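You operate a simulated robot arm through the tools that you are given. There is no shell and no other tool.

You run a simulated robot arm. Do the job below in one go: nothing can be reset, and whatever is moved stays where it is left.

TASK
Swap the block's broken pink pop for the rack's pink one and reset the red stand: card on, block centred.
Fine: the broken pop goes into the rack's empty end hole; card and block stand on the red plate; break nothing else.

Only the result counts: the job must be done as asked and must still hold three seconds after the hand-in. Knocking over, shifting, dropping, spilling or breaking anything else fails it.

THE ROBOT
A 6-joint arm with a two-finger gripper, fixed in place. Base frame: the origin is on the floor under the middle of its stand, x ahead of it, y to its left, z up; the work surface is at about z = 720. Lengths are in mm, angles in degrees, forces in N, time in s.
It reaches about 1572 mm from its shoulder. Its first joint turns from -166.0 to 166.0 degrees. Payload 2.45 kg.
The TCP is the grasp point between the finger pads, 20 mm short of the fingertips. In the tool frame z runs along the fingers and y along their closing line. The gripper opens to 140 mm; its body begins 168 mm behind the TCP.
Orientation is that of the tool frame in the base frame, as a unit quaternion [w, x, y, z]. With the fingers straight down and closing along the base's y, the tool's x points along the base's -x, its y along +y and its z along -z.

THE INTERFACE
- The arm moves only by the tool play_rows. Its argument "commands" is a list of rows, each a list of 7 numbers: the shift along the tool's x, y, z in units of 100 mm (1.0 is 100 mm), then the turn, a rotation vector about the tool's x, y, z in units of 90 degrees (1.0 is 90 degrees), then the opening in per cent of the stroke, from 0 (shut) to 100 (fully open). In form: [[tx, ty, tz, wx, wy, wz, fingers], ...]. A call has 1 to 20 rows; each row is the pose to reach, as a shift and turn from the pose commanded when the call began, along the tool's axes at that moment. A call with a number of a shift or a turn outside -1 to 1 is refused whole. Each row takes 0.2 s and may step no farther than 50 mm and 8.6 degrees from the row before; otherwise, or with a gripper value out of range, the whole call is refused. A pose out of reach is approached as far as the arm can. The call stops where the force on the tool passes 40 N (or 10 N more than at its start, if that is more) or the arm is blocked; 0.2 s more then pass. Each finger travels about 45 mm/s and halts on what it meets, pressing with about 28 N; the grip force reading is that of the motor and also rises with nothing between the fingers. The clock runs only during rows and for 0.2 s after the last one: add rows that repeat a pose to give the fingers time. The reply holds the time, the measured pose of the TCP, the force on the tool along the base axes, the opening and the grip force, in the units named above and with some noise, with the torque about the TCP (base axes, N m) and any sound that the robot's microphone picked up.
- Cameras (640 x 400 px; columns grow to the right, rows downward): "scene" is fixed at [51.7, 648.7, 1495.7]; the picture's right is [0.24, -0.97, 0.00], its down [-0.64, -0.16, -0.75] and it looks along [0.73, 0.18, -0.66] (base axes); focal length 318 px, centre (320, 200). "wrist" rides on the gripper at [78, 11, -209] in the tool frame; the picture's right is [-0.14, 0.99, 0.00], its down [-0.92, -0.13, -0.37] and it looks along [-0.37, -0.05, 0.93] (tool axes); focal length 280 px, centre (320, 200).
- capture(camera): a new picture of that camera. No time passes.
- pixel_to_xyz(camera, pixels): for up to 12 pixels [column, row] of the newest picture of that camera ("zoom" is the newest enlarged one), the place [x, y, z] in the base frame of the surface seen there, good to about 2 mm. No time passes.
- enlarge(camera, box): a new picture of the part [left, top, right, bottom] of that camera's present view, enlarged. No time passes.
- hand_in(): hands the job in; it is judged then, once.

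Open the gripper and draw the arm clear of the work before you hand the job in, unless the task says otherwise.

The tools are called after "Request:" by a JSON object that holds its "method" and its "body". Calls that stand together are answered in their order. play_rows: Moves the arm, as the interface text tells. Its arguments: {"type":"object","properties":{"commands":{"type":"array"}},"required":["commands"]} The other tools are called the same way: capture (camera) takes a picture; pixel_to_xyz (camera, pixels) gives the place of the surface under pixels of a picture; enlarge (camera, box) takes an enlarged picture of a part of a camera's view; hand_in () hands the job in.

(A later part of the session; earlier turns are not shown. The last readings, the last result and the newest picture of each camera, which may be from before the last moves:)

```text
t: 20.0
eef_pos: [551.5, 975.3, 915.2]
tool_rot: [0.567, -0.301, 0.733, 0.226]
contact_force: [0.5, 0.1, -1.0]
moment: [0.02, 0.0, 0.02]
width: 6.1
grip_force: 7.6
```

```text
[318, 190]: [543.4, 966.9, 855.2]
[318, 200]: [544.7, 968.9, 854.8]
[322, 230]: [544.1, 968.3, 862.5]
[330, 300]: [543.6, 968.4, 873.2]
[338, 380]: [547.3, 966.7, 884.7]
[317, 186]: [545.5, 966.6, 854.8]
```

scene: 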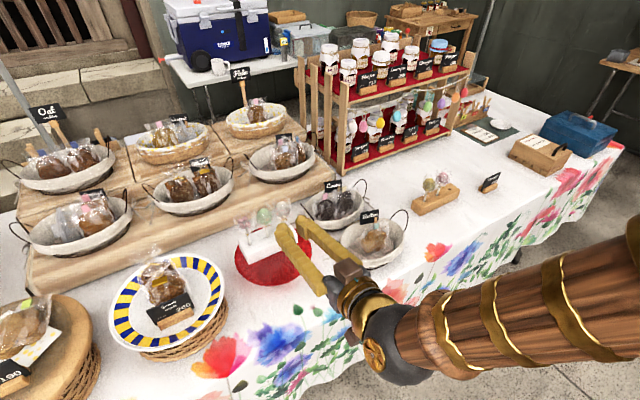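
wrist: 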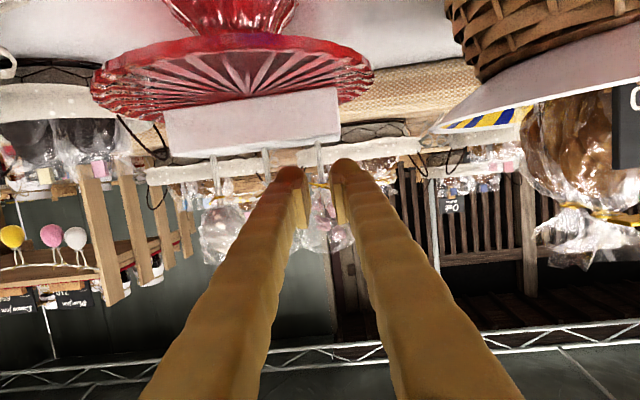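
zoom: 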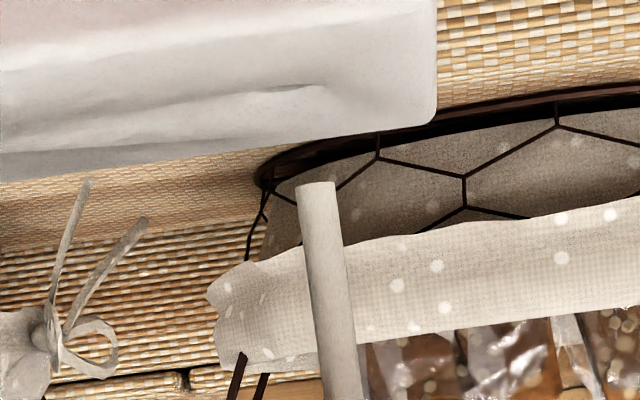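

The stick's bottom end is 61 mm below the TCP (hole depth ≈32 mm). Now I retreat 100 mm from the row while rising a bit, then check the scene for obstacles on the way to the rack.

Request:
{"method": "play_rows", "body": {"commands": [[-0.1, 0.02, -0.1, 0, 0, 0, 0], [-0.2, 0.02, -0.25, 0, 0, 0, 0], [-0.3, 0.02, -0.4, 0, 0, 0, 0], [-0.4, 0.02, -0.6, 0, 0, 0, 0], [-0.5, 0.02, -0.8, 0, 0, 0, 0], [-0.6, 0.02, -1.0, 0, 0, 0, 0]]}}

Request:
{"method": "capture", "body": {"camera": "scene"}}

Request:
{"method": "capture", "body": {"camera": "wrist"}}

```text
t: 21.4
eef_pos: [489.5, 921.0, 998.1]
tool_rot: [0.566, -0.301, 0.733, 0.226]
contact_force: [0.0, -0.4, -0.9]
moment: [0.02, 0.02, 0.02]
width: 6.0
grip_force: 8.4
```

```text
taken
```

scene: 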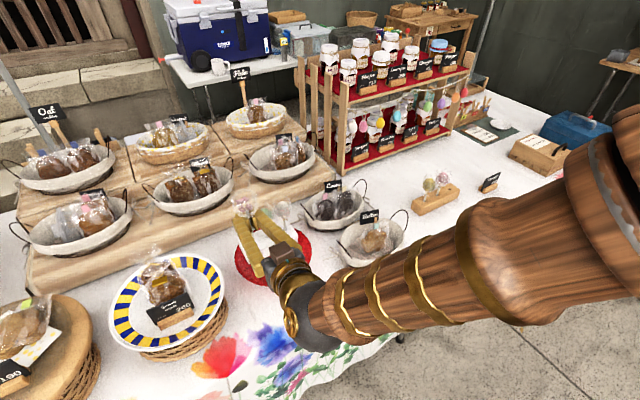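

```text
taken
```

wrist: 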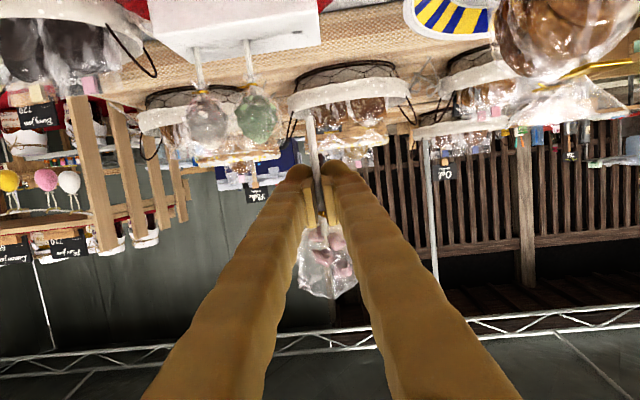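

The broken pop is firmly held and clear of the others. I travel along the row direction toward the rack at z≈1000.

Request:
{"method": "play_rows", "body": {"commands": [[0, -0.2, 0, 0, 0, 0, 0], [0, -0.4, 0, 0, 0, 0, 0], [0, -0.6, 0, 0, 0, 0, 0], [0, -0.8, 0, 0, 0, 0, 0], [0, -1.0, 0, 0, 0, 0, 0]]}}

Request:
{"method": "play_rows", "body": {"commands": [[0, -0.2, 0, 0, 0, 0, 0], [0, -0.4, 0, 0, 0, 0, 0], [0, -0.6, 0, 0, 0, 0, 0], [0, -0.8, 0, 0, 0, 0, 0], [0, -1.0, 0, 0, 0, 0, 0]]}}

```text
t: 22.6
eef_pos: [559.1, 849.0, 1000.1]
tool_rot: [0.566, -0.302, 0.733, 0.226]
contact_force: [-0.8, 0.9, -0.3]
moment: [-0.03, -0.02, 0.0]
width: 6.1
grip_force: 8.0
```

```text
t: 23.8
eef_pos: [631.3, 774.8, 1001.3]
tool_rot: [0.566, -0.301, 0.734, 0.225]
contact_force: [-0.5, 0.1, -0.2]
moment: [0.01, 0.01, 0.0]
width: 5.9
grip_force: 7.6
```

Travel is going smoothly at (631,775,1001). I continue the same way.

Request:
{"method": "play_rows", "body": {"commands": [[0, -0.2, 0, 0, 0, 0, 0], [0, -0.4, 0, 0, 0, 0, 0], [0, -0.6, 0, 0, 0, 0, 0], [0, -0.8, 0, 0, 0, 0, 0], [0, -1.0, 0, 0, 0, 0, 0]]}}

Request:
{"method": "play_rows", "body": {"commands": [[0, -0.2, 0, 0, 0, 0, 0], [0, -0.4, 0, 0, 0, 0, 0], [0, -0.6, 0, 0, 0, 0, 0], [0, -0.8, 0, 0, 0, 0, 0], [0, -1.0, 0, 0, 0, 0, 0]]}}

Request:
{"method": "capture", "body": {"camera": "scene"}}

```text
t: 25.0
eef_pos: [699.1, 705.4, 1003.1]
tool_rot: [0.567, -0.301, 0.733, 0.226]
contact_force: [0.1, 0.0, -0.7]
moment: [-0.01, -0.01, 0.02]
width: 6.1
grip_force: 8.1
```

```text
t: 26.2
eef_pos: [768.2, 632.8, 1001.4]
tool_rot: [0.567, -0.302, 0.733, 0.226]
contact_force: [-0.8, -0.2, -1.2]
moment: [0.0, 0.0, 0.01]
width: 6.1
grip_force: 7.9
```

```text
taken
```

scene: 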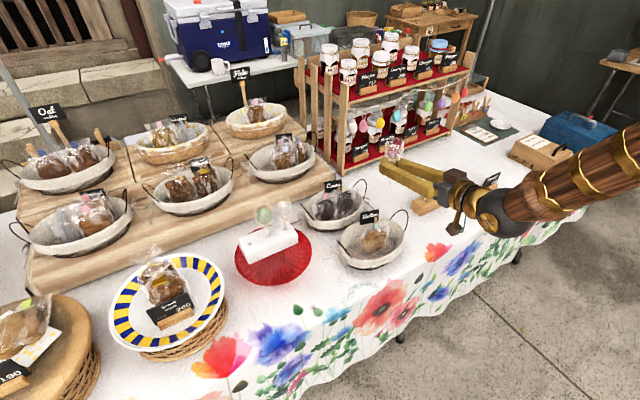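

All is fine so far; I'll check where the jar shelf's front stands before going on.

Request:
{"method": "pixel_to_xyz", "body": {"camera": "scene", "pixels": [[341, 172], [463, 122], [470, 70], [340, 100], [400, 90], [437, 45], [385, 215], [368, 215], [400, 213], [545, 150], [520, 150], [500, 130]]}}

Request:
{"method": "play_rows", "body": {"commands": [[0, -0.2, 0, 0, 0, 0, 0], [0, -0.4, 0, 0, 0, 0, 0], [0, -0.6, 0, 0, 0, 0, 0], [0, -0.8, 0, 0, 0, 0, 0], [0, -1.0, 0, 0, 0, 0, 0]]}}

```text
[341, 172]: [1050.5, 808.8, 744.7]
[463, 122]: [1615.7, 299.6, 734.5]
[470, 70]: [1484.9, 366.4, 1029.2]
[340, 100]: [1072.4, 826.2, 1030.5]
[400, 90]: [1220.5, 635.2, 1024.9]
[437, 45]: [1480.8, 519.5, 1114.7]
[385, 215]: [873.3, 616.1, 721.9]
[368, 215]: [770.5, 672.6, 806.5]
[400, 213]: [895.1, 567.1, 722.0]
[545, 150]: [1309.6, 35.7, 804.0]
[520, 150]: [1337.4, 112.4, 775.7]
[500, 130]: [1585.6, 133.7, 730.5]
```

```text
t: 27.4
eef_pos: [838.5, 561.0, 1003.8]
tool_rot: [0.567, -0.301, 0.733, 0.226]
contact_force: [-0.1, 0.1, 0.1]
moment: [0.01, 0.02, -0.04]
width: 5.9
grip_force: 7.9
```

The shelf is far behind the path. I continue two more 100 mm steps to get near the rack's empty hole, staying high.

Request:
{"method": "play_rows", "body": {"commands": [[0, -0.2, 0, 0, 0, 0, 0], [0, -0.4, 0, 0, 0, 0, 0], [0, -0.6, 0, 0, 0, 0, 0], [0, -0.8, 0, 0, 0, 0, 0], [0, -1.0, 0, 0, 0, 0, 0]]}}

Request:
{"method": "play_rows", "body": {"commands": [[0, -0.2, 0, 0, 0, 0, 0], [0, -0.4, 0, 0, 0, 0, 0], [0, -0.6, 0, 0, 0, 0, 0], [0, -0.8, 0, 0, 0, 0, 0], [0, -1.0, 0, 0, 0, 0, 0], [0, -1.0, 0, 0, 0, 0, 0]]}}

Request:
{"method": "capture", "body": {"camera": "scene"}}

Request:
{"method": "capture", "body": {"camera": "wrist"}}

```text
t: 28.6
eef_pos: [909.5, 489.6, 1003.4]
tool_rot: [0.566, -0.301, 0.733, 0.226]
contact_force: [0.3, -0.3, -0.4]
moment: [-0.03, 0.03, 0.0]
width: 6.0
grip_force: 8.1
```

```text
t: 30.0
eef_pos: [979.4, 417.4, 1005.1]
tool_rot: [0.567, -0.3, 0.733, 0.225]
contact_force: [0.0, -0.1, -0.2]
moment: [-0.02, 0.0, 0.01]
width: 5.9
grip_force: 8.1
```

```text
taken
```

scene: 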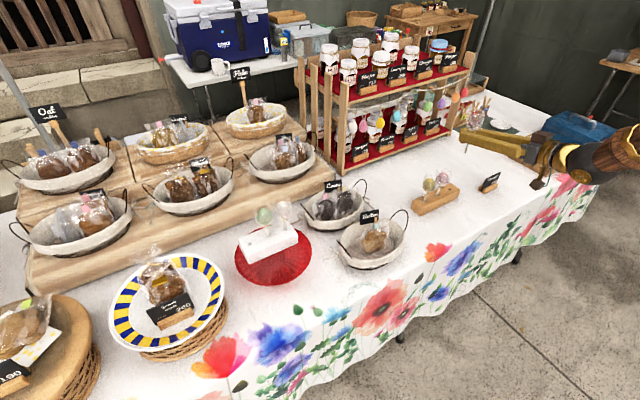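

```text
taken
```

wrist: 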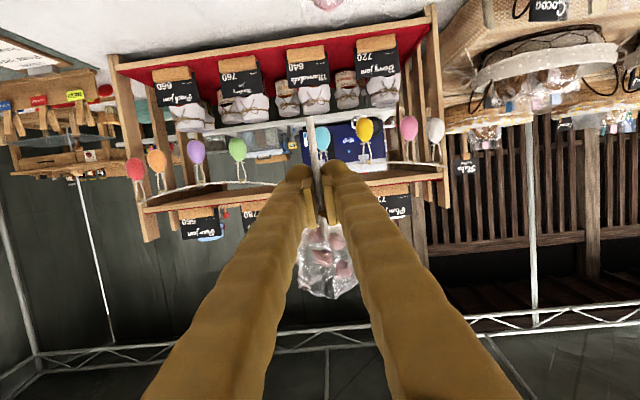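

The pop is now near the rack at TCP (979,417,1005). I move to above the empty hole while descending half-way, keeping the stick's end above the pink pop's height.

Request:
{"method": "play_rows", "body": {"commands": [[0.1, -0.09, 0.06, 0, 0, 0, 0], [0.2, -0.18, 0.12, 0, 0, 0, 0], [0.3, -0.27, 0.18, 0, 0, 0, 0], [0.45, -0.35, 0.24, 0, 0, 0, 0], [0.6, -0.35, 0.3, 0, 0, 0, 0], [0.77, -0.35, 0.366, 0, 0, 0, 0], [0.77, -0.35, 0.366, 0, 0, 0, 0]]}}

Request:
{"method": "enlarge", "body": {"camera": "scene", "box": [410, 140, 530, 220]}}

Request:
{"method": "capture", "body": {"camera": "wrist"}}

```text
t: 31.6
eef_pos: [1013.4, 403.7, 921.2]
tool_rot: [0.568, -0.3, 0.733, 0.225]
contact_force: [0.0, 0.0, -0.3]
moment: [0.02, 0.03, -0.01]
width: 6.0
grip_force: 7.9
```

```text
5.00 times, centred on (470, 180) of scene
```

zoom: 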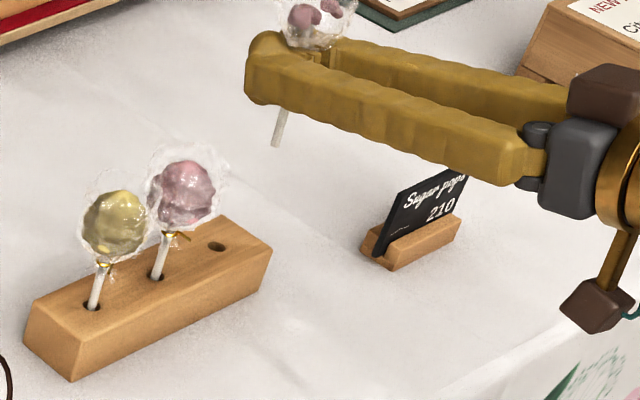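

```text
taken
```

wrist: 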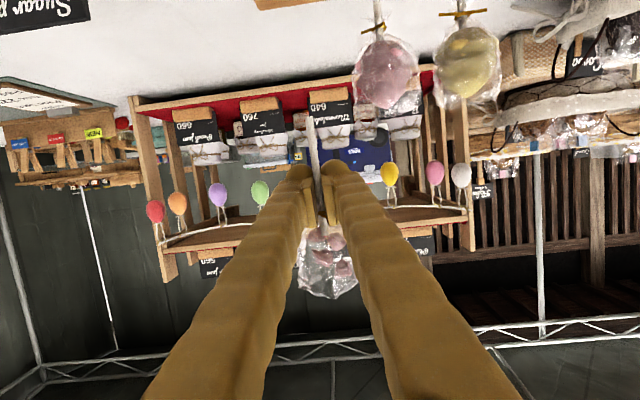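

The camera's boom hangs clear of the card. I'll measure the stick's lower end at (276,143) and the rack's hole rim around (216,247) in this zoom.

Request:
{"method": "pixel_to_xyz", "body": {"camera": "zoom", "pixels": [[277, 142], [276, 145], [280, 130], [284, 116], [216, 243], [208, 248], [224, 248], [216, 252], [200, 245], [230, 250], [216, 260], [216, 235]]}}

Request:
{"method": "enlarge", "body": {"camera": "scene", "box": [430, 175, 460, 205]}}

```text
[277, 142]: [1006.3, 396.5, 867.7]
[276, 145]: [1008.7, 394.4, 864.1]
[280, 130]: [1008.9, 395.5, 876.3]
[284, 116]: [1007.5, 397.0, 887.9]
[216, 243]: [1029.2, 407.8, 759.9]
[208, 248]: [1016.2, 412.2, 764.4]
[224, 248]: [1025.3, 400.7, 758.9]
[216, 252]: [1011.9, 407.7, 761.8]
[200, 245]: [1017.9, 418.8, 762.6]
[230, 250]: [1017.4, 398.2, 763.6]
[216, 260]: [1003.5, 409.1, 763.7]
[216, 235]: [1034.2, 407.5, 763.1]
```

```text
13.33 times, centred on (445, 190) of scene
```

zoom: 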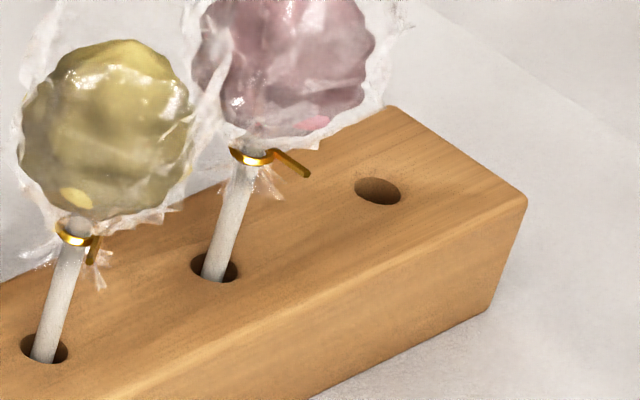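

The hole rim spans about (354-401, 177-205) in this zoom; I measure points just outside the rim on all sides to get its centre, and the pink stick's hole too.

Request:
{"method": "pixel_to_xyz", "body": {"camera": "zoom", "pixels": [[350, 187], [405, 193], [379, 173], [376, 209], [188, 266], [243, 270], [216, 286], [222, 262], [238, 190], [390, 107], [525, 203], [487, 307]]}}

```text
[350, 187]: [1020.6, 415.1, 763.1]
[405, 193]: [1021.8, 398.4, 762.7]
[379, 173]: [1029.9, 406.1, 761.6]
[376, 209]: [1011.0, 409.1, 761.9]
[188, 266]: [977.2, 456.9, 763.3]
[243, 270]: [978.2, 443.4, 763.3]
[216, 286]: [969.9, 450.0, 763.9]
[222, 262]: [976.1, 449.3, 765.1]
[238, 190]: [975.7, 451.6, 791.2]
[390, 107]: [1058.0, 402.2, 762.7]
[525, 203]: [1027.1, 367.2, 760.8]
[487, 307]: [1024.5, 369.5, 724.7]
```

Hole centre ≈(1021,407), stick now ≈(1010,396) as planned mid-way. I do the second half: forward/down until the stick's end is ~13 mm above the rack, then verify.

Request:
{"method": "play_rows", "body": {"commands": [[0.13, 0.0, 0.06, 0, 0, 0, 0], [0.26, 0.0, 0.12, 0, 0, 0, 0], [0.39, 0.005, 0.19, 0, 0, 0, 0], [0.53, 0.01, 0.25, 0, 0, 0, 0], [0.66, 0.013, 0.31, 0, 0, 0, 0], [0.792, 0.013, 0.371, 0, 0, 0, 0], [0.792, 0.013, 0.371, 0, 0, 0, 0]]}}

Request:
{"method": "enlarge", "body": {"camera": "scene", "box": [420, 160, 480, 210]}}

Request:
{"method": "capture", "body": {"camera": "wrist"}}

```text
t: 33.2
eef_pos: [1025.8, 415.0, 836.1]
tool_rot: [0.566, -0.302, 0.733, 0.226]
contact_force: [0.6, -0.4, -0.4]
moment: [0.0, 0.01, -0.01]
width: 5.9
grip_force: 8.1
```

```text
8.00 times, centred on (450, 185) of scene
```

zoom: 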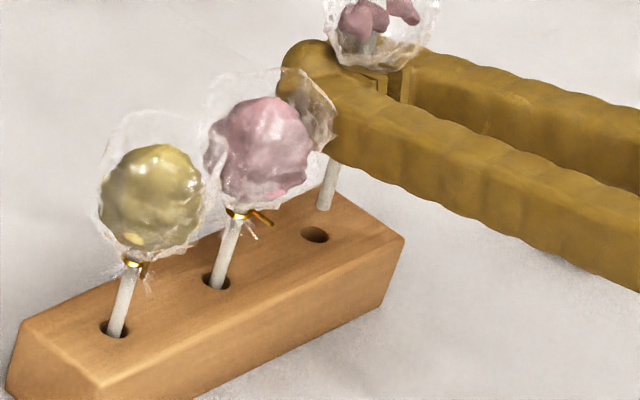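

```text
taken
```

wrist: 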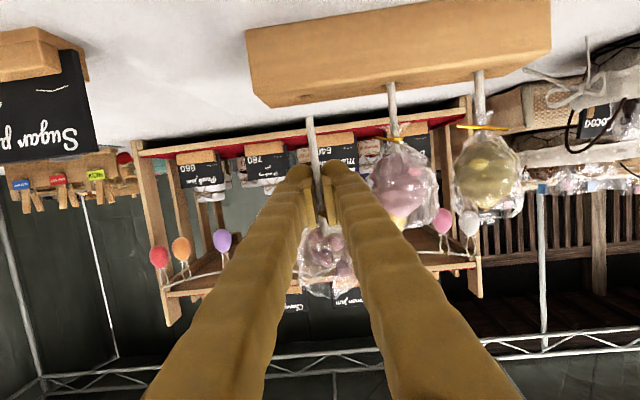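

The stick's end at (325,208) projects straight down onto the hole (315,235). I measure the stick's place for the along-view direction.

Request:
{"method": "pixel_to_xyz", "body": {"camera": "zoom", "pixels": [[325, 205], [326, 200], [328, 190], [331, 175], [329, 185], [327, 195]]}}

Request:
{"method": "enlarge", "body": {"camera": "wrist", "box": [270, 60, 370, 160]}}

Request:
{"method": "pixel_to_xyz", "body": {"camera": "zoom", "pixels": [[258, 245], [260, 260], [264, 300], [268, 340], [160, 160], [220, 150], [40, 150], [300, 180], [560, 170], [575, 200]]}}

```text
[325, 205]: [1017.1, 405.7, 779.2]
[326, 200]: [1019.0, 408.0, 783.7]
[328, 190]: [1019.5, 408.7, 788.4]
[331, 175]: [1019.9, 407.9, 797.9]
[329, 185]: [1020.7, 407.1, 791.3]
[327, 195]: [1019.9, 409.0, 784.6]
```

```text
4.00 times, centred on (320, 110) of wrist
```

zoom: 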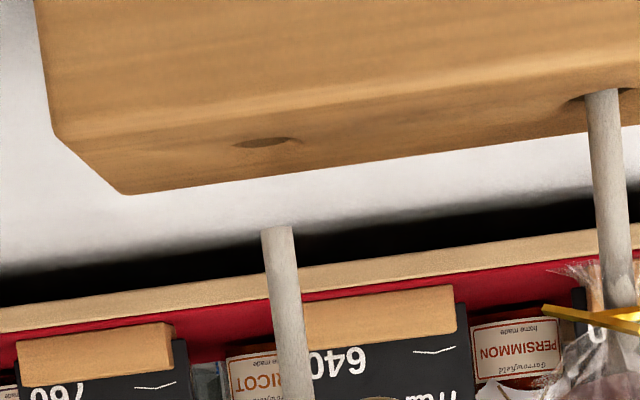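

```text
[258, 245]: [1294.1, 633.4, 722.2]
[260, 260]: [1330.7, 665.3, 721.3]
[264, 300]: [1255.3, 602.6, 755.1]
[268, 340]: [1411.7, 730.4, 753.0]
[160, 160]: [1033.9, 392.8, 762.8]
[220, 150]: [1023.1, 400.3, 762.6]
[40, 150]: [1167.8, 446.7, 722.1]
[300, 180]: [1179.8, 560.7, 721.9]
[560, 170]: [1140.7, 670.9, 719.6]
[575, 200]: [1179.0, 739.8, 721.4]
```

Both views put the stick within ~1 mm of the hole's centre (hole ≈12 mm wide, stick 6 mm). I lower it 40 mm in small rows.

Request:
{"method": "play_rows", "body": {"commands": [[0.048, 0, 0.013, 0, 0, 0, 0], [0.097, 0, 0.025, 0, 0, 0, 0], [0.145, 0.001, 0.038, 0, 0, 0, 0], [0.194, 0.001, 0.051, 0, 0, 0, 0], [0.242, 0.001, 0.064, 0, 0, 0, 0], [0.29, 0.001, 0.076, 0, 0, 0, 0], [0.339, 0.001, 0.089, 0, 0, 0, 0], [0.387, 0.001, 0.102, 0, 0, 0, 0], [0.387, 0.001, 0.102, 0, 0, 0, 0]]}}

Request:
{"method": "enlarge", "body": {"camera": "scene", "box": [420, 160, 480, 210]}}

Request:
{"method": "enlarge", "body": {"camera": "wrist", "box": [250, 80, 390, 220]}}

```text
t: 35.2
eef_pos: [1025.8, 415.2, 794.9]
tool_rot: [0.567, -0.301, 0.732, 0.227]
contact_force: [0.6, 0.6, -0.6]
moment: [-0.03, -0.01, -0.01]
width: 6.0
grip_force: 7.9
```

```text
8.00 times, centred on (450, 185) of scene
```

zoom: 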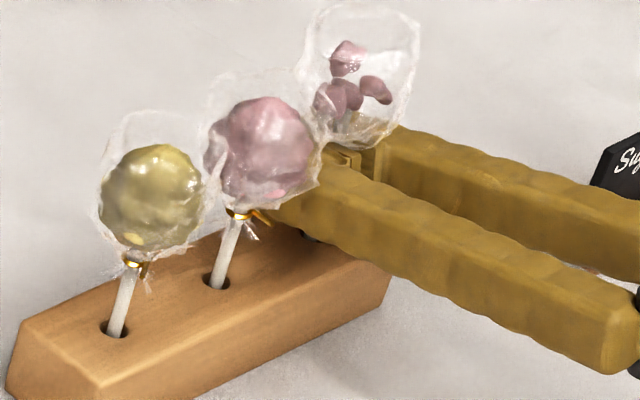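

```text
2.86 times, centred on (320, 150) of wrist
```

zoom: 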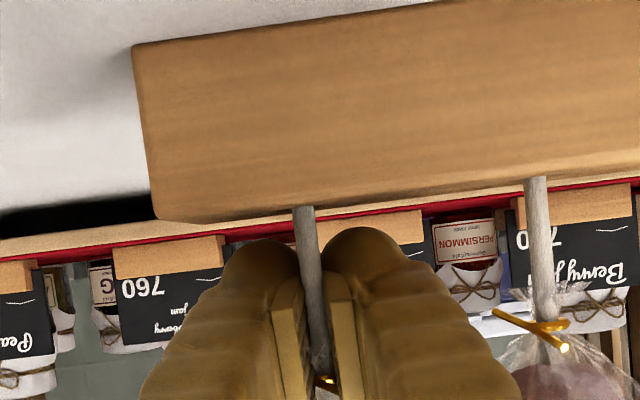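

The stick is in the rack's hole with no contact force. I lower 4 mm more and open the fingers to 12 %.

Request:
{"method": "play_rows", "body": {"commands": [[0.02, 0, 0.005, 0, 0, 0, 0], [0.036, 0, 0.01, 0, 0, 0, 0], [0.036, 0, 0.01, 0, 0, 0, 0], [0.036, 0, 0.01, 0, 0, 0, 4], [0.036, 0, 0.01, 0, 0, 0, 8], [0.036, 0, 0.01, 0, 0, 0, 12], [0.036, 0, 0.01, 0, 0, 0, 12], [0.036, 0, 0.01, 0, 0, 0, 12]]}}

Request:
{"method": "enlarge", "body": {"camera": "scene", "box": [420, 160, 480, 210]}}

Request:
{"method": "enlarge", "body": {"camera": "wrist", "box": [250, 80, 390, 220]}}

```text
t: 37.0
eef_pos: [1025.4, 414.7, 791.7]
tool_rot: [0.567, -0.301, 0.733, 0.226]
contact_force: [-0.7, 0.3, 0.2]
moment: [0.01, -0.02, 0.03]
width: 16.6
grip_force: 0.0
```

```text
8.00 times, centred on (450, 185) of scene
```

zoom: 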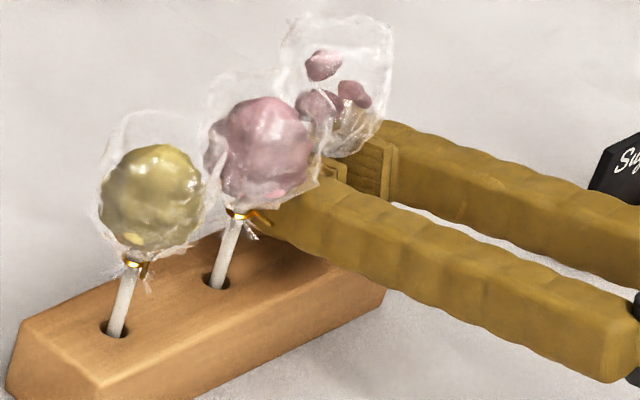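

```text
2.86 times, centred on (320, 150) of wrist
```

zoom: 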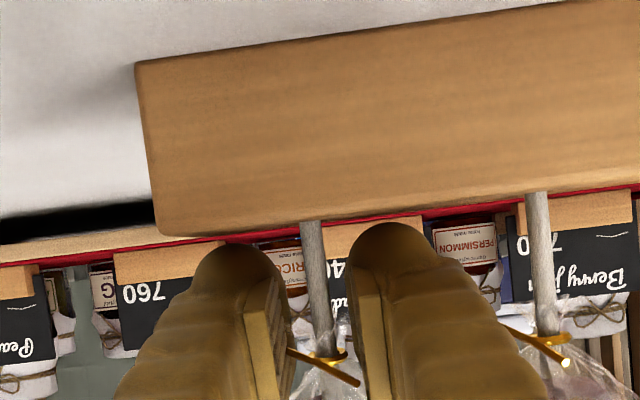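

The broken pop now stands in the rack's end hole. I back the open fingers straight out horizontally.

Request:
{"method": "play_rows", "body": {"commands": [[0.025, 0, -0.097, 0, 0, 0, 12], [0.051, 0, -0.194, 0, 0, 0, 12], [0.076, 0, -0.29, 0, 0, 0, 12], [0.102, 0, -0.387, 0, 0, 0, 12], [0.127, 0, -0.484, 0, 0, 0, 12], [0.153, 0, -0.6, 0, 0, 0, 12], [0.153, 0, -0.75, 0, 0, 0, 12], [0.153, 0, -0.95, 0, 0, 0, 12]]}}

Request:
{"method": "enlarge", "body": {"camera": "scene", "box": [420, 150, 480, 210]}}

Request:
{"method": "capture", "body": {"camera": "wrist"}}

```text
t: 38.8
eef_pos: [957.1, 345.9, 801.5]
tool_rot: [0.567, -0.301, 0.733, 0.226]
contact_force: [-0.4, 0.3, 0.0]
moment: [0.03, 0.01, 0.0]
width: 16.9
grip_force: 0.1
```

```text
6.67 times, centred on (450, 180) of scene
```

zoom: 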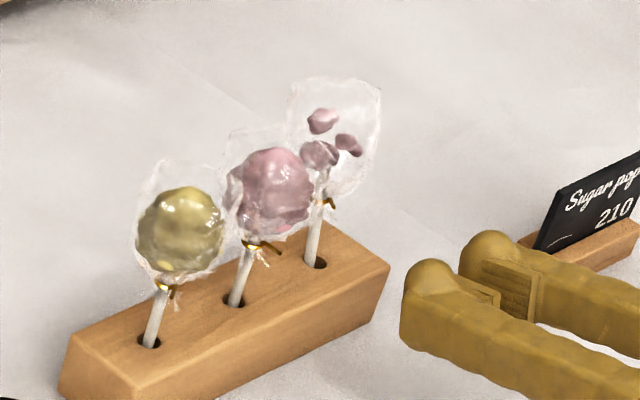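

```text
taken
```

wrist: 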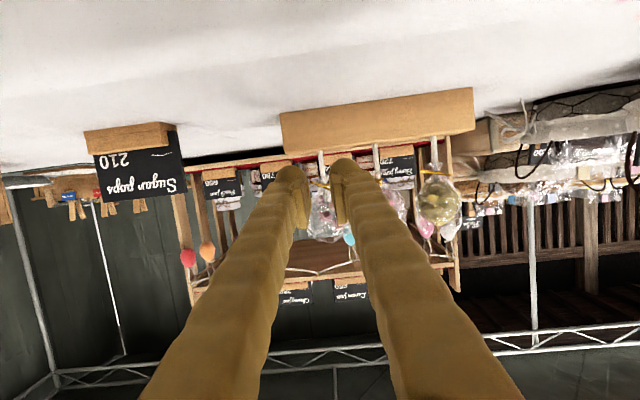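

The broken pop stands properly in the rack's end hole. Next I shift sideways 61 mm to line up with the pink pop in the middle.

Request:
{"method": "play_rows", "body": {"commands": [[0.01, 0.12, 0.003, 0, 0, 0, 12], [0.02, 0.24, 0.006, 0, 0, 0, 12], [0.03, 0.36, 0.009, 0, 0, 0, 12], [0.045, 0.48, 0.012, 0, 0, 0, 12], [0.058, 0.607, 0.015, 0, 0, 0, 12], [0.058, 0.607, 0.015, 0, 0, 0, 12]]}}

Request:
{"method": "enlarge", "body": {"camera": "scene", "box": [420, 150, 480, 210]}}

Request:
{"method": "enlarge", "body": {"camera": "wrist", "box": [250, 80, 390, 220]}}

```text
t: 40.2
eef_pos: [914.4, 390.2, 796.6]
tool_rot: [0.567, -0.301, 0.733, 0.226]
contact_force: [0.4, 0.2, -0.2]
moment: [-0.01, 0.0, 0.0]
width: 17.1
grip_force: 0.1
```

```text
6.67 times, centred on (450, 180) of scene
```

zoom: 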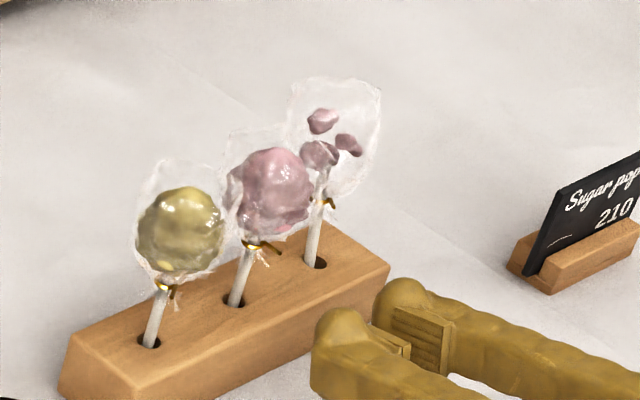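

```text
2.86 times, centred on (320, 150) of wrist
```

zoom: 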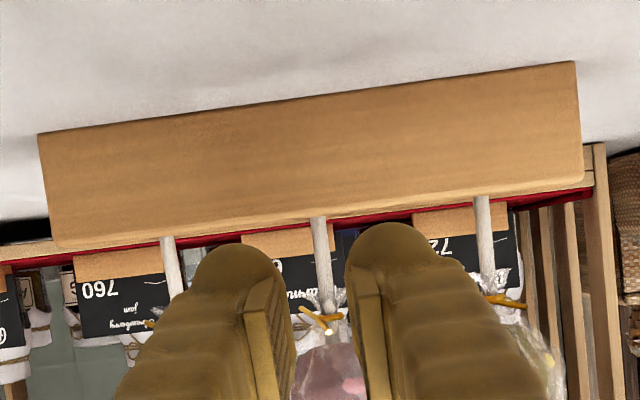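

The pink stick (wrist zoom (320,250)) is centred between the fingers. I advance horizontally 60 mm, then check.

Request:
{"method": "play_rows", "body": {"commands": [[-0.038, 0, 0.145, 0, 0, 0, 12], [-0.076, 0, 0.29, 0, 0, 0, 12], [-0.104, 0, 0.387, 0, 0, 0, 12], [-0.122, 0, 0.484, 0, 0, 0, 12], [-0.143, 0, 0.582, 0, 0, 0, 12], [-0.143, 0, 0.582, 0, 0, 0, 12]]}}

Request:
{"method": "enlarge", "body": {"camera": "scene", "box": [420, 150, 480, 210]}}

Request:
{"method": "enlarge", "body": {"camera": "wrist", "box": [250, 80, 390, 220]}}

```text
t: 41.6
eef_pos: [959.0, 432.8, 794.2]
tool_rot: [0.567, -0.301, 0.733, 0.226]
contact_force: [-0.3, -0.4, 0.6]
moment: [0.01, 0.01, 0.0]
width: 16.7
grip_force: 0.0
```

```text
6.67 times, centred on (450, 180) of scene
```

zoom: 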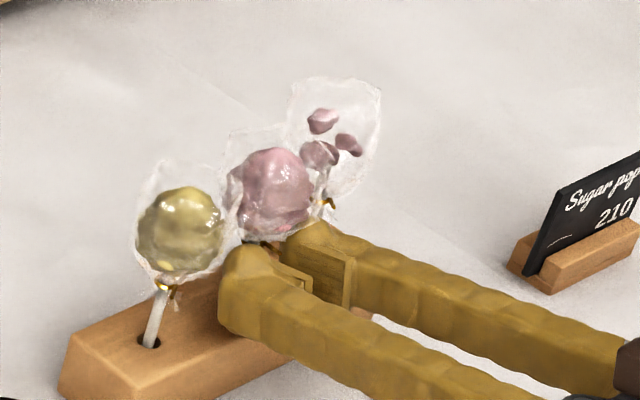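

```text
2.86 times, centred on (320, 150) of wrist
```

zoom: 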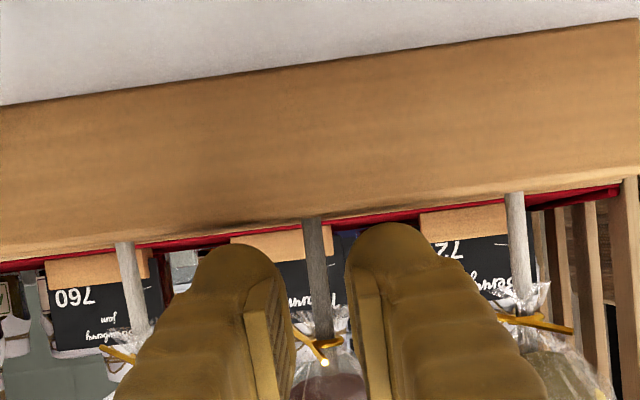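

No contact; the stick is between the fingertips. I advance the last 34 mm and check before closing.

Request:
{"method": "play_rows", "body": {"commands": [[-0.025, 0, 0.1, 0, 0, 0, 12], [-0.048, 0, 0.2, 0, 0, 0, 12], [-0.064, 0, 0.28, 0, 0, 0, 12], [-0.064, 0, 0.338, 0, 0, 0, 12], [-0.064, 0, 0.338, 0, 0, 0, 12]]}}

Request:
{"method": "enlarge", "body": {"camera": "scene", "box": [420, 150, 480, 210]}}

Request:
{"method": "enlarge", "body": {"camera": "wrist", "box": [250, 80, 390, 220]}}

```text
t: 42.8
eef_pos: [982.3, 456.4, 792.1]
tool_rot: [0.566, -0.301, 0.733, 0.226]
contact_force: [0.9, 0.1, 1.0]
moment: [0.01, 0.02, 0.0]
width: 16.8
grip_force: 0.1
```

```text
6.67 times, centred on (450, 180) of scene
```

zoom: 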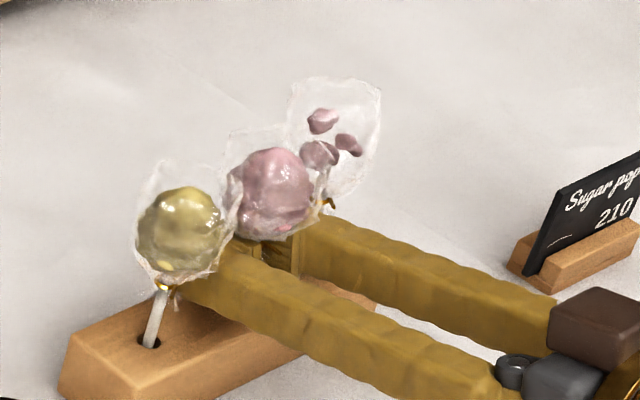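

```text
2.86 times, centred on (320, 150) of wrist
```

zoom: 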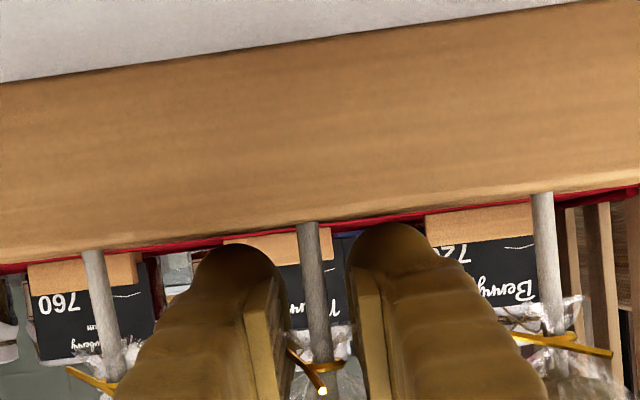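

The pink stick is well between the pads with clearance all round. I close on it.

Request:
{"method": "play_rows", "body": {"commands": [[0, 0, 0, 0, 0, 0, 8], [0, 0, 0, 0, 0, 0, 4], [0, 0, 0, 0, 0, 0, 0], [0, 0, 0, 0, 0, 0, 0], [0, 0, 0, 0, 0, 0, 0], [0, 0, 0, 0, 0, 0, 0]]}}

Request:
{"method": "enlarge", "body": {"camera": "scene", "box": [420, 150, 480, 210]}}

Request:
{"method": "enlarge", "body": {"camera": "wrist", "box": [250, 80, 390, 220]}}

```text
t: 44.2
eef_pos: [982.7, 454.9, 790.0]
tool_rot: [0.566, -0.301, 0.733, 0.226]
contact_force: [0.5, -0.1, -0.2]
moment: [0.01, -0.03, -0.01]
width: 6.1
grip_force: 8.5
```

```text
6.67 times, centred on (450, 180) of scene
```

zoom: 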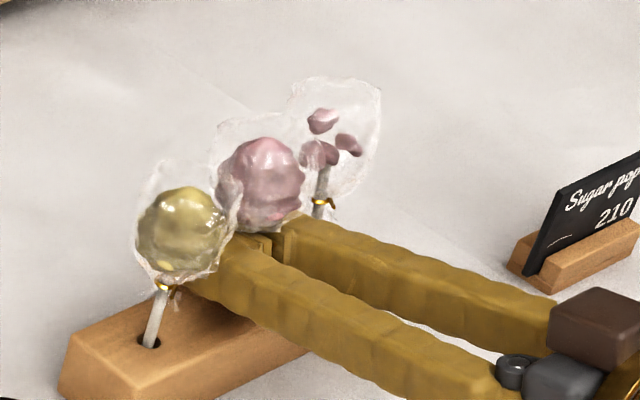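

```text
2.86 times, centred on (320, 150) of wrist
```

zoom: 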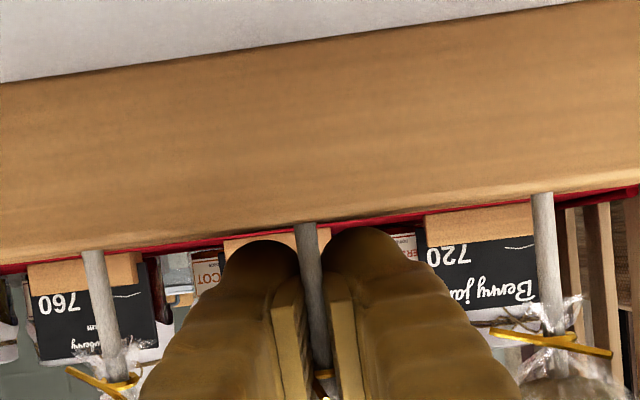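

Held at 6.1 mm. I lift straight up 24 mm and check neighbours.

Request:
{"method": "play_rows", "body": {"commands": [[-0.039, 0, -0.01, 0, 0, 0, 0], [-0.077, -0.001, -0.02, 0, 0, 0, 0], [-0.116, -0.001, -0.031, 0, 0, 0, 0], [-0.155, -0.002, -0.041, 0, 0, 0, 0], [-0.194, -0.002, -0.051, 0, 0, 0, 0], [-0.232, -0.003, -0.061, 0, 0, 0, 0], [-0.232, -0.003, -0.061, 0, 0, 0, 0]]}}

Request:
{"method": "enlarge", "body": {"camera": "scene", "box": [420, 150, 480, 210]}}

Request:
{"method": "enlarge", "body": {"camera": "wrist", "box": [250, 80, 390, 220]}}

```text
t: 45.8
eef_pos: [982.2, 455.9, 815.4]
tool_rot: [0.567, -0.301, 0.732, 0.226]
contact_force: [0.0, -0.1, 0.3]
moment: [-0.02, -0.02, -0.02]
width: 5.9
grip_force: 7.7
```

```text
6.67 times, centred on (450, 180) of scene
```

zoom: 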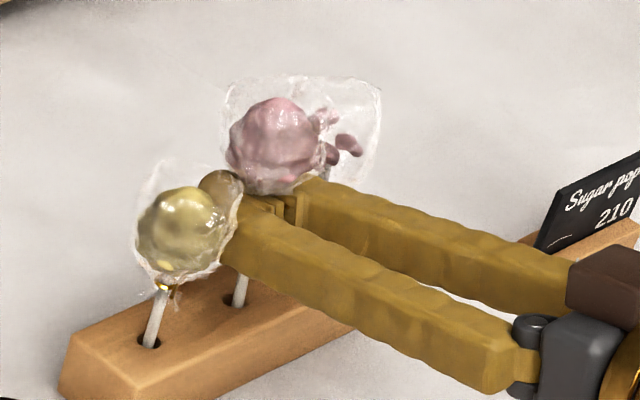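

```text
2.86 times, centred on (320, 150) of wrist
```

zoom: 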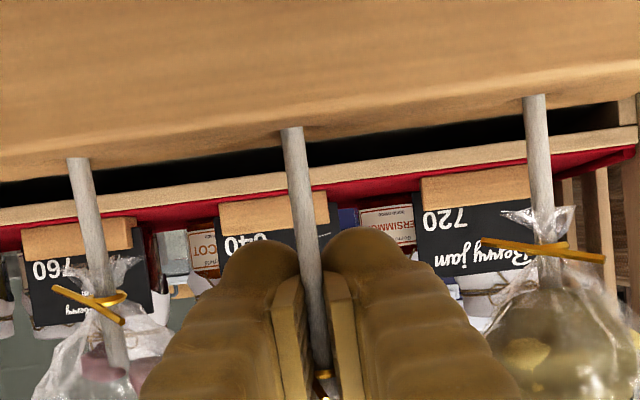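

Lifting cleanly, neighbours unmoved. I lift another 30 mm.

Request:
{"method": "play_rows", "body": {"commands": [[-0.048, 0, -0.013, 0, 0, 0, 0], [-0.097, -0.001, -0.025, 0, 0, 0, 0], [-0.145, -0.001, -0.038, 0, 0, 0, 0], [-0.194, -0.002, -0.051, 0, 0, 0, 0], [-0.242, -0.002, -0.064, 0, 0, 0, 0], [-0.29, -0.003, -0.076, 0, 0, 0, 0], [-0.29, -0.003, -0.076, 0, 0, 0, 0]]}}

Request:
{"method": "enlarge", "body": {"camera": "scene", "box": [420, 150, 480, 210]}}

Request:
{"method": "enlarge", "body": {"camera": "wrist", "box": [250, 40, 390, 180]}}

```text
t: 47.4
eef_pos: [981.8, 457.6, 843.9]
tool_rot: [0.567, -0.301, 0.733, 0.226]
contact_force: [-0.5, -0.3, -0.5]
moment: [0.01, 0.0, 0.0]
width: 6.1
grip_force: 8.2
```

```text
6.67 times, centred on (450, 180) of scene
```

zoom: 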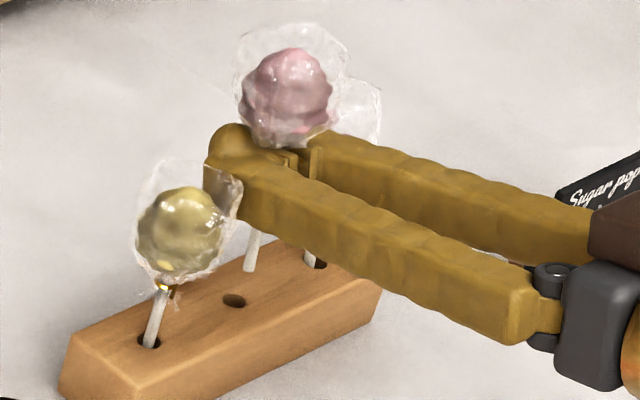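

```text
2.86 times, centred on (320, 110) of wrist
```

zoom: 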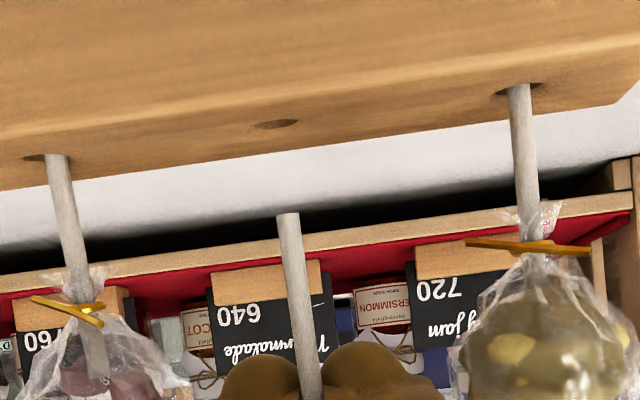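

The pink pop is out (stick end visible at (250,270) in the scene zoom). I lift it 100 mm higher and then begin the trip back to the stand.

Request:
{"method": "play_rows", "body": {"commands": [[-0.12, -0.001, -0.032, 0, 0, 0, 0], [-0.24, -0.002, -0.063, 0, 0, 0, 0], [-0.36, -0.004, -0.095, 0, 0, 0, 0], [-0.5, -0.006, -0.132, 0, 0, 0, 0], [-0.66, -0.008, -0.174, 0, 0, 0, 0], [-0.82, -0.01, -0.216, 0, 0, 0, 0], [-0.968, -0.011, -0.255, 0, 0, 0, 0]]}}

Request:
{"method": "play_rows", "body": {"commands": [[-0.15, 0.1, -0.1, 0, 0, 0, 0], [-0.3, 0.25, -0.2, 0, 0, 0, 0], [-0.45, 0.45, -0.3, 0, 0, 0, 0], [-0.55, 0.65, -0.4, 0, 0, 0, 0], [-0.55, 0.85, -0.45, 0, 0, 0, 0], [-0.55, 1.0, -0.45, 0, 0, 0, 0]]}}

Request:
{"method": "capture", "body": {"camera": "scene"}}

Request:
{"method": "capture", "body": {"camera": "wrist"}}

```text
t: 49.0
eef_pos: [983.4, 455.8, 945.8]
tool_rot: [0.567, -0.3, 0.733, 0.225]
contact_force: [-1.0, 0.0, 0.2]
moment: [0.02, 0.02, 0.02]
width: 5.9
grip_force: 7.8
```

```text
t: 50.4
eef_pos: [892.2, 507.3, 1010.4]
tool_rot: [0.567, -0.301, 0.733, 0.226]
contact_force: [-0.3, -0.7, 0.2]
moment: [-0.01, -0.02, 0.0]
width: 5.9
grip_force: 8.5
```

```text
taken
```

scene: 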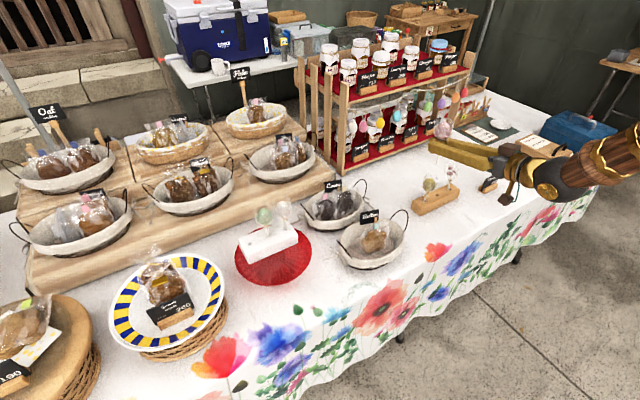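

```text
taken
```

wrist: 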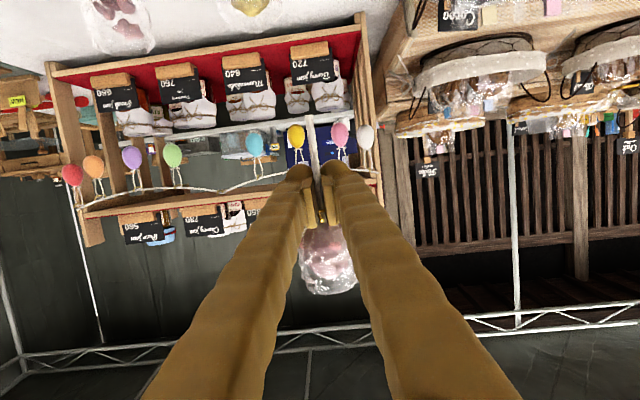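

The pink pop is held well and rack untouched. I zoom on the block's empty hole and measure its rim.

Request:
{"method": "enlarge", "body": {"camera": "scene", "box": [235, 220, 275, 260]}}

Request:
{"method": "pixel_to_xyz", "body": {"camera": "zoom", "pixels": [[320, 200]]}}

```text
10.00 times, centred on (255, 240) of scene
```

zoom: 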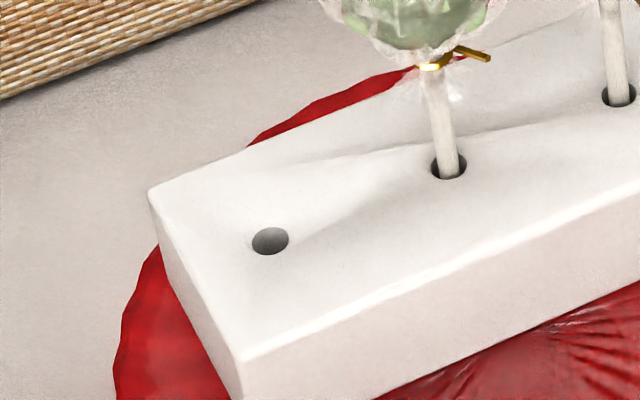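

```text
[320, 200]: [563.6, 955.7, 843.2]
```

The block's empty hole is at (270,241) in this 10x zoom; I measure its rim and the block's edges again.

Request:
{"method": "pixel_to_xyz", "body": {"camera": "zoom", "pixels": [[249, 241], [292, 241], [270, 224], [270, 258], [428, 166], [470, 166], [448, 182], [447, 152], [152, 195], [243, 362], [600, 95], [638, 95]]}}

```text
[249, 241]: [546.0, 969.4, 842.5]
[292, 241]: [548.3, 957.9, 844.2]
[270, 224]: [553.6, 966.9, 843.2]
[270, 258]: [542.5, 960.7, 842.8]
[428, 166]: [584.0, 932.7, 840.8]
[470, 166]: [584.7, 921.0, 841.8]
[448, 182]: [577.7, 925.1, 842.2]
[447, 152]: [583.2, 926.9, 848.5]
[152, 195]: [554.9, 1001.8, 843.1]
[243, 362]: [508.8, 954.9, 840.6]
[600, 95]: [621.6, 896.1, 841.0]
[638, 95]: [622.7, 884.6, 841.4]
```

Block's empty hole centre ≈(547.6,963.7), the middle hole ≈(584.5,927). I travel back along the row direction with the pink pop.

Request:
{"method": "play_rows", "body": {"commands": [[0, 0.2, 0, 0, 0, 0, 0], [0, 0.4, 0, 0, 0, 0, 0], [0, 0.6, 0, 0, 0, 0, 0], [0, 0.8, 0, 0, 0, 0, 0], [0, 1.0, 0, 0, 0, 0, 0]]}}

Request:
{"method": "play_rows", "body": {"commands": [[0, 0.2, 0, 0, 0, 0, 0], [0, 0.4, 0, 0, 0, 0, 0], [0, 0.6, 0, 0, 0, 0, 0], [0, 0.8, 0, 0, 0, 0, 0], [0, 1.0, 0, 0, 0, 0, 0]]}}

Request:
{"method": "play_rows", "body": {"commands": [[0, 0.2, 0, 0, 0, 0, 0], [0, 0.4, 0, 0, 0, 0, 0], [0, 0.6, 0, 0, 0, 0, 0], [0, 0.8, 0, 0, 0, 0, 0], [0, 1.0, 0, 0, 0, 0, 0]]}}

```text
t: 51.6
eef_pos: [821.4, 579.1, 1007.0]
tool_rot: [0.566, -0.301, 0.733, 0.226]
contact_force: [1.0, -0.4, -0.7]
moment: [0.01, 0.0, -0.01]
width: 5.8
grip_force: 7.8
```

```text
t: 52.8
eef_pos: [750.1, 651.9, 1008.5]
tool_rot: [0.566, -0.301, 0.733, 0.225]
contact_force: [0.8, -1.1, -1.0]
moment: [0.03, 0.01, 0.02]
width: 6.1
grip_force: 8.1
```

```text
t: 54.0
eef_pos: [681.9, 724.5, 1005.6]
tool_rot: [0.567, -0.301, 0.733, 0.226]
contact_force: [-0.1, 0.4, -0.8]
moment: [-0.02, 0.0, 0.06]
width: 5.8
grip_force: 8.1
```

Going smoothly at (682,724,1006). I continue toward the standoff in front of the block's empty hole.

Request:
{"method": "play_rows", "body": {"commands": [[0, 0.2, 0, 0, 0, 0, 0], [0, 0.4, 0, 0, 0, 0, 0], [0, 0.6, 0, 0, 0, 0, 0], [0, 0.8, 0, 0, 0, 0, 0], [0, 1.0, 0, 0, 0, 0, 0]]}}

Request:
{"method": "play_rows", "body": {"commands": [[0, 0.2, 0, 0, 0, 0, 0], [0, 0.4, 0, 0, 0, 0, 0], [0, 0.6, 0, 0, 0, 0, 0], [0, 0.8, 0, 0, 0, 0, 0], [0, 1.0, 0, 0, 0, 0, 0], [0, 1.0, 0, 0, 0, 0, 0]]}}

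Request:
{"method": "capture", "body": {"camera": "scene"}}

```text
t: 55.2
eef_pos: [613.1, 794.4, 1002.8]
tool_rot: [0.567, -0.3, 0.733, 0.225]
contact_force: [0.4, -0.4, -0.6]
moment: [0.0, -0.01, 0.0]
width: 6.0
grip_force: 8.0
```

```text
t: 56.6
eef_pos: [542.5, 864.9, 1004.5]
tool_rot: [0.567, -0.3, 0.733, 0.225]
contact_force: [0.4, 0.3, 0.0]
moment: [0.01, 0.0, 0.01]
width: 5.8
grip_force: 7.1
```

```text
taken
```

scene: 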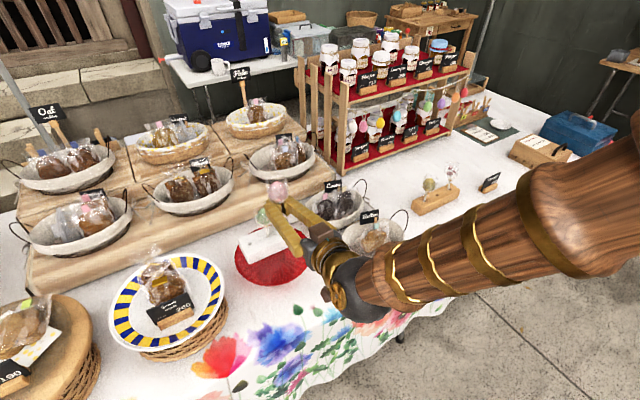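

I shift the last 74 mm sideways and roll the tool 4.5° so the pop leans slightly away from the green one; then I'll measure the stick.

Request:
{"method": "play_rows", "body": {"commands": [[0, 0.2, 0, 0, 0, 0, 0], [0, 0.4, 0, 0, 0, 0, 0], [0, 0.6, 0, 0, 0, -0.02, 0], [0, 0.745, 0, 0, 0, -0.05, 0], [0, 0.745, 0, 0, 0, -0.05, 0]]}}

Request:
{"method": "capture", "body": {"camera": "wrist"}}

Request:
{"method": "enlarge", "body": {"camera": "scene", "box": [220, 180, 300, 260]}}

```text
t: 57.8
eef_pos: [491.3, 920.4, 1003.6]
tool_rot: [0.575, -0.33, 0.721, 0.203]
contact_force: [0.5, -0.1, 0.0]
moment: [0.04, -0.02, 0.04]
width: 6.1
grip_force: 8.2
```

```text
taken
```

wrist: 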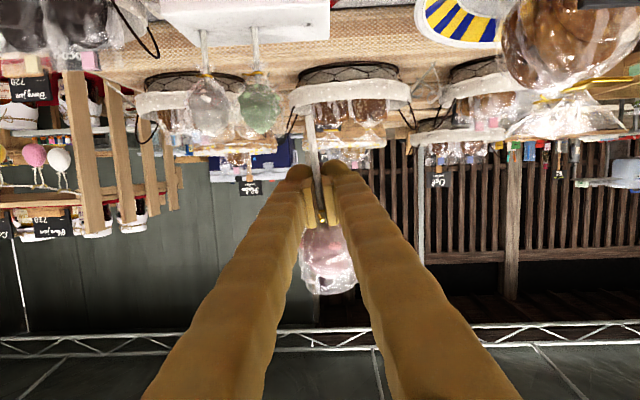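

```text
5.00 times, centred on (260, 220) of scene
```

zoom: 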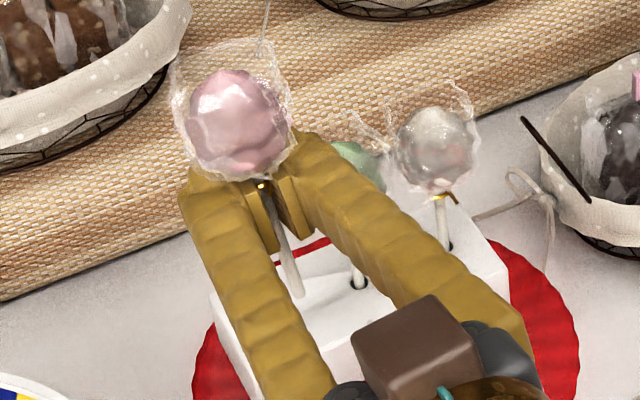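

The stick's end is at about (297,293) in the scene zoom. I measure points along the stick from both cameras.

Request:
{"method": "pixel_to_xyz", "body": {"camera": "zoom", "pixels": [[297, 292], [295, 285], [291, 270], [287, 255], [283, 240]]}}

Request:
{"method": "enlarge", "body": {"camera": "wrist", "box": [270, 80, 370, 180]}}

Request:
{"method": "pixel_to_xyz", "body": {"camera": "zoom", "pixels": [[276, 155], [275, 150], [278, 170], [280, 200], [284, 230], [288, 260]]}}

```text
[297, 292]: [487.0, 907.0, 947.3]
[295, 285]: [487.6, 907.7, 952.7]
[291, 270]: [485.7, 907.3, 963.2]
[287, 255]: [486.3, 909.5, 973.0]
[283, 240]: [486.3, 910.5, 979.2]
```

```text
4.00 times, centred on (320, 130) of wrist
```

zoom: 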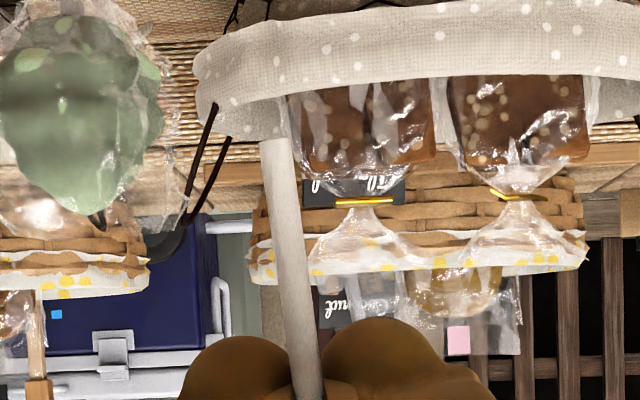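

```text
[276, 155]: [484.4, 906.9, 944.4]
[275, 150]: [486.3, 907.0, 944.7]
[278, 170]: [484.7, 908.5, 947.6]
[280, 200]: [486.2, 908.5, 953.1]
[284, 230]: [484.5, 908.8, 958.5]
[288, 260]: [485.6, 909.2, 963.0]
```

Stick bottom centre ≈(488.3,908.7,943). I move horizontally forward (59,55) mm so the stick's end is over the hole at this height.

Request:
{"method": "play_rows", "body": {"commands": [[-0.034, -0.006, 0.13, 0, 0, 0, 0], [-0.068, -0.011, 0.26, 0, 0, 0, 0], [-0.102, -0.017, 0.39, 0, 0, 0, 0], [-0.136, -0.022, 0.52, 0, 0, 0, 0], [-0.17, -0.028, 0.65, 0, 0, 0, 0], [-0.204, -0.033, 0.783, 0, 0, 0, 0], [-0.204, -0.033, 0.783, 0, 0, 0, 0]]}}

Request:
{"method": "enlarge", "body": {"camera": "wrist", "box": [250, 40, 370, 160]}}

Request:
{"method": "enlarge", "body": {"camera": "scene", "box": [220, 180, 300, 260]}}

```text
t: 59.4
eef_pos: [550.8, 975.5, 1002.7]
tool_rot: [0.575, -0.33, 0.721, 0.203]
contact_force: [0.0, 0.2, -0.6]
moment: [0.03, 0.01, 0.02]
width: 5.9
grip_force: 8.3
```

```text
3.33 times, centred on (310, 100) of wrist
```

zoom: 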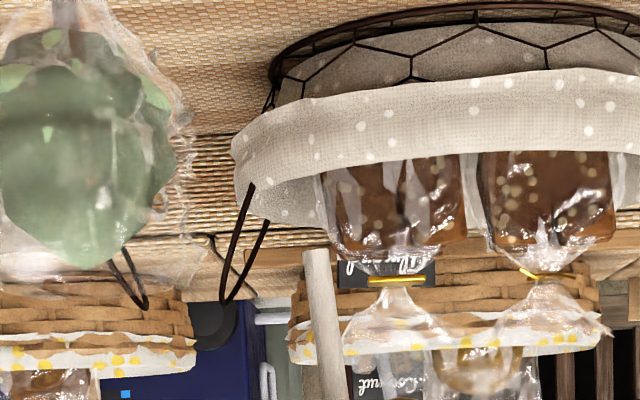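

```text
5.00 times, centred on (260, 220) of scene
```

zoom: 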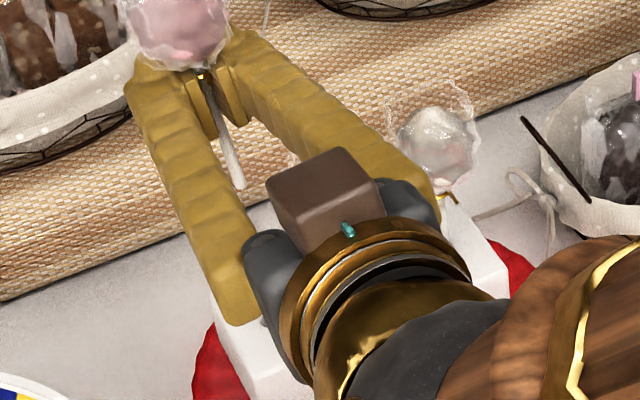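

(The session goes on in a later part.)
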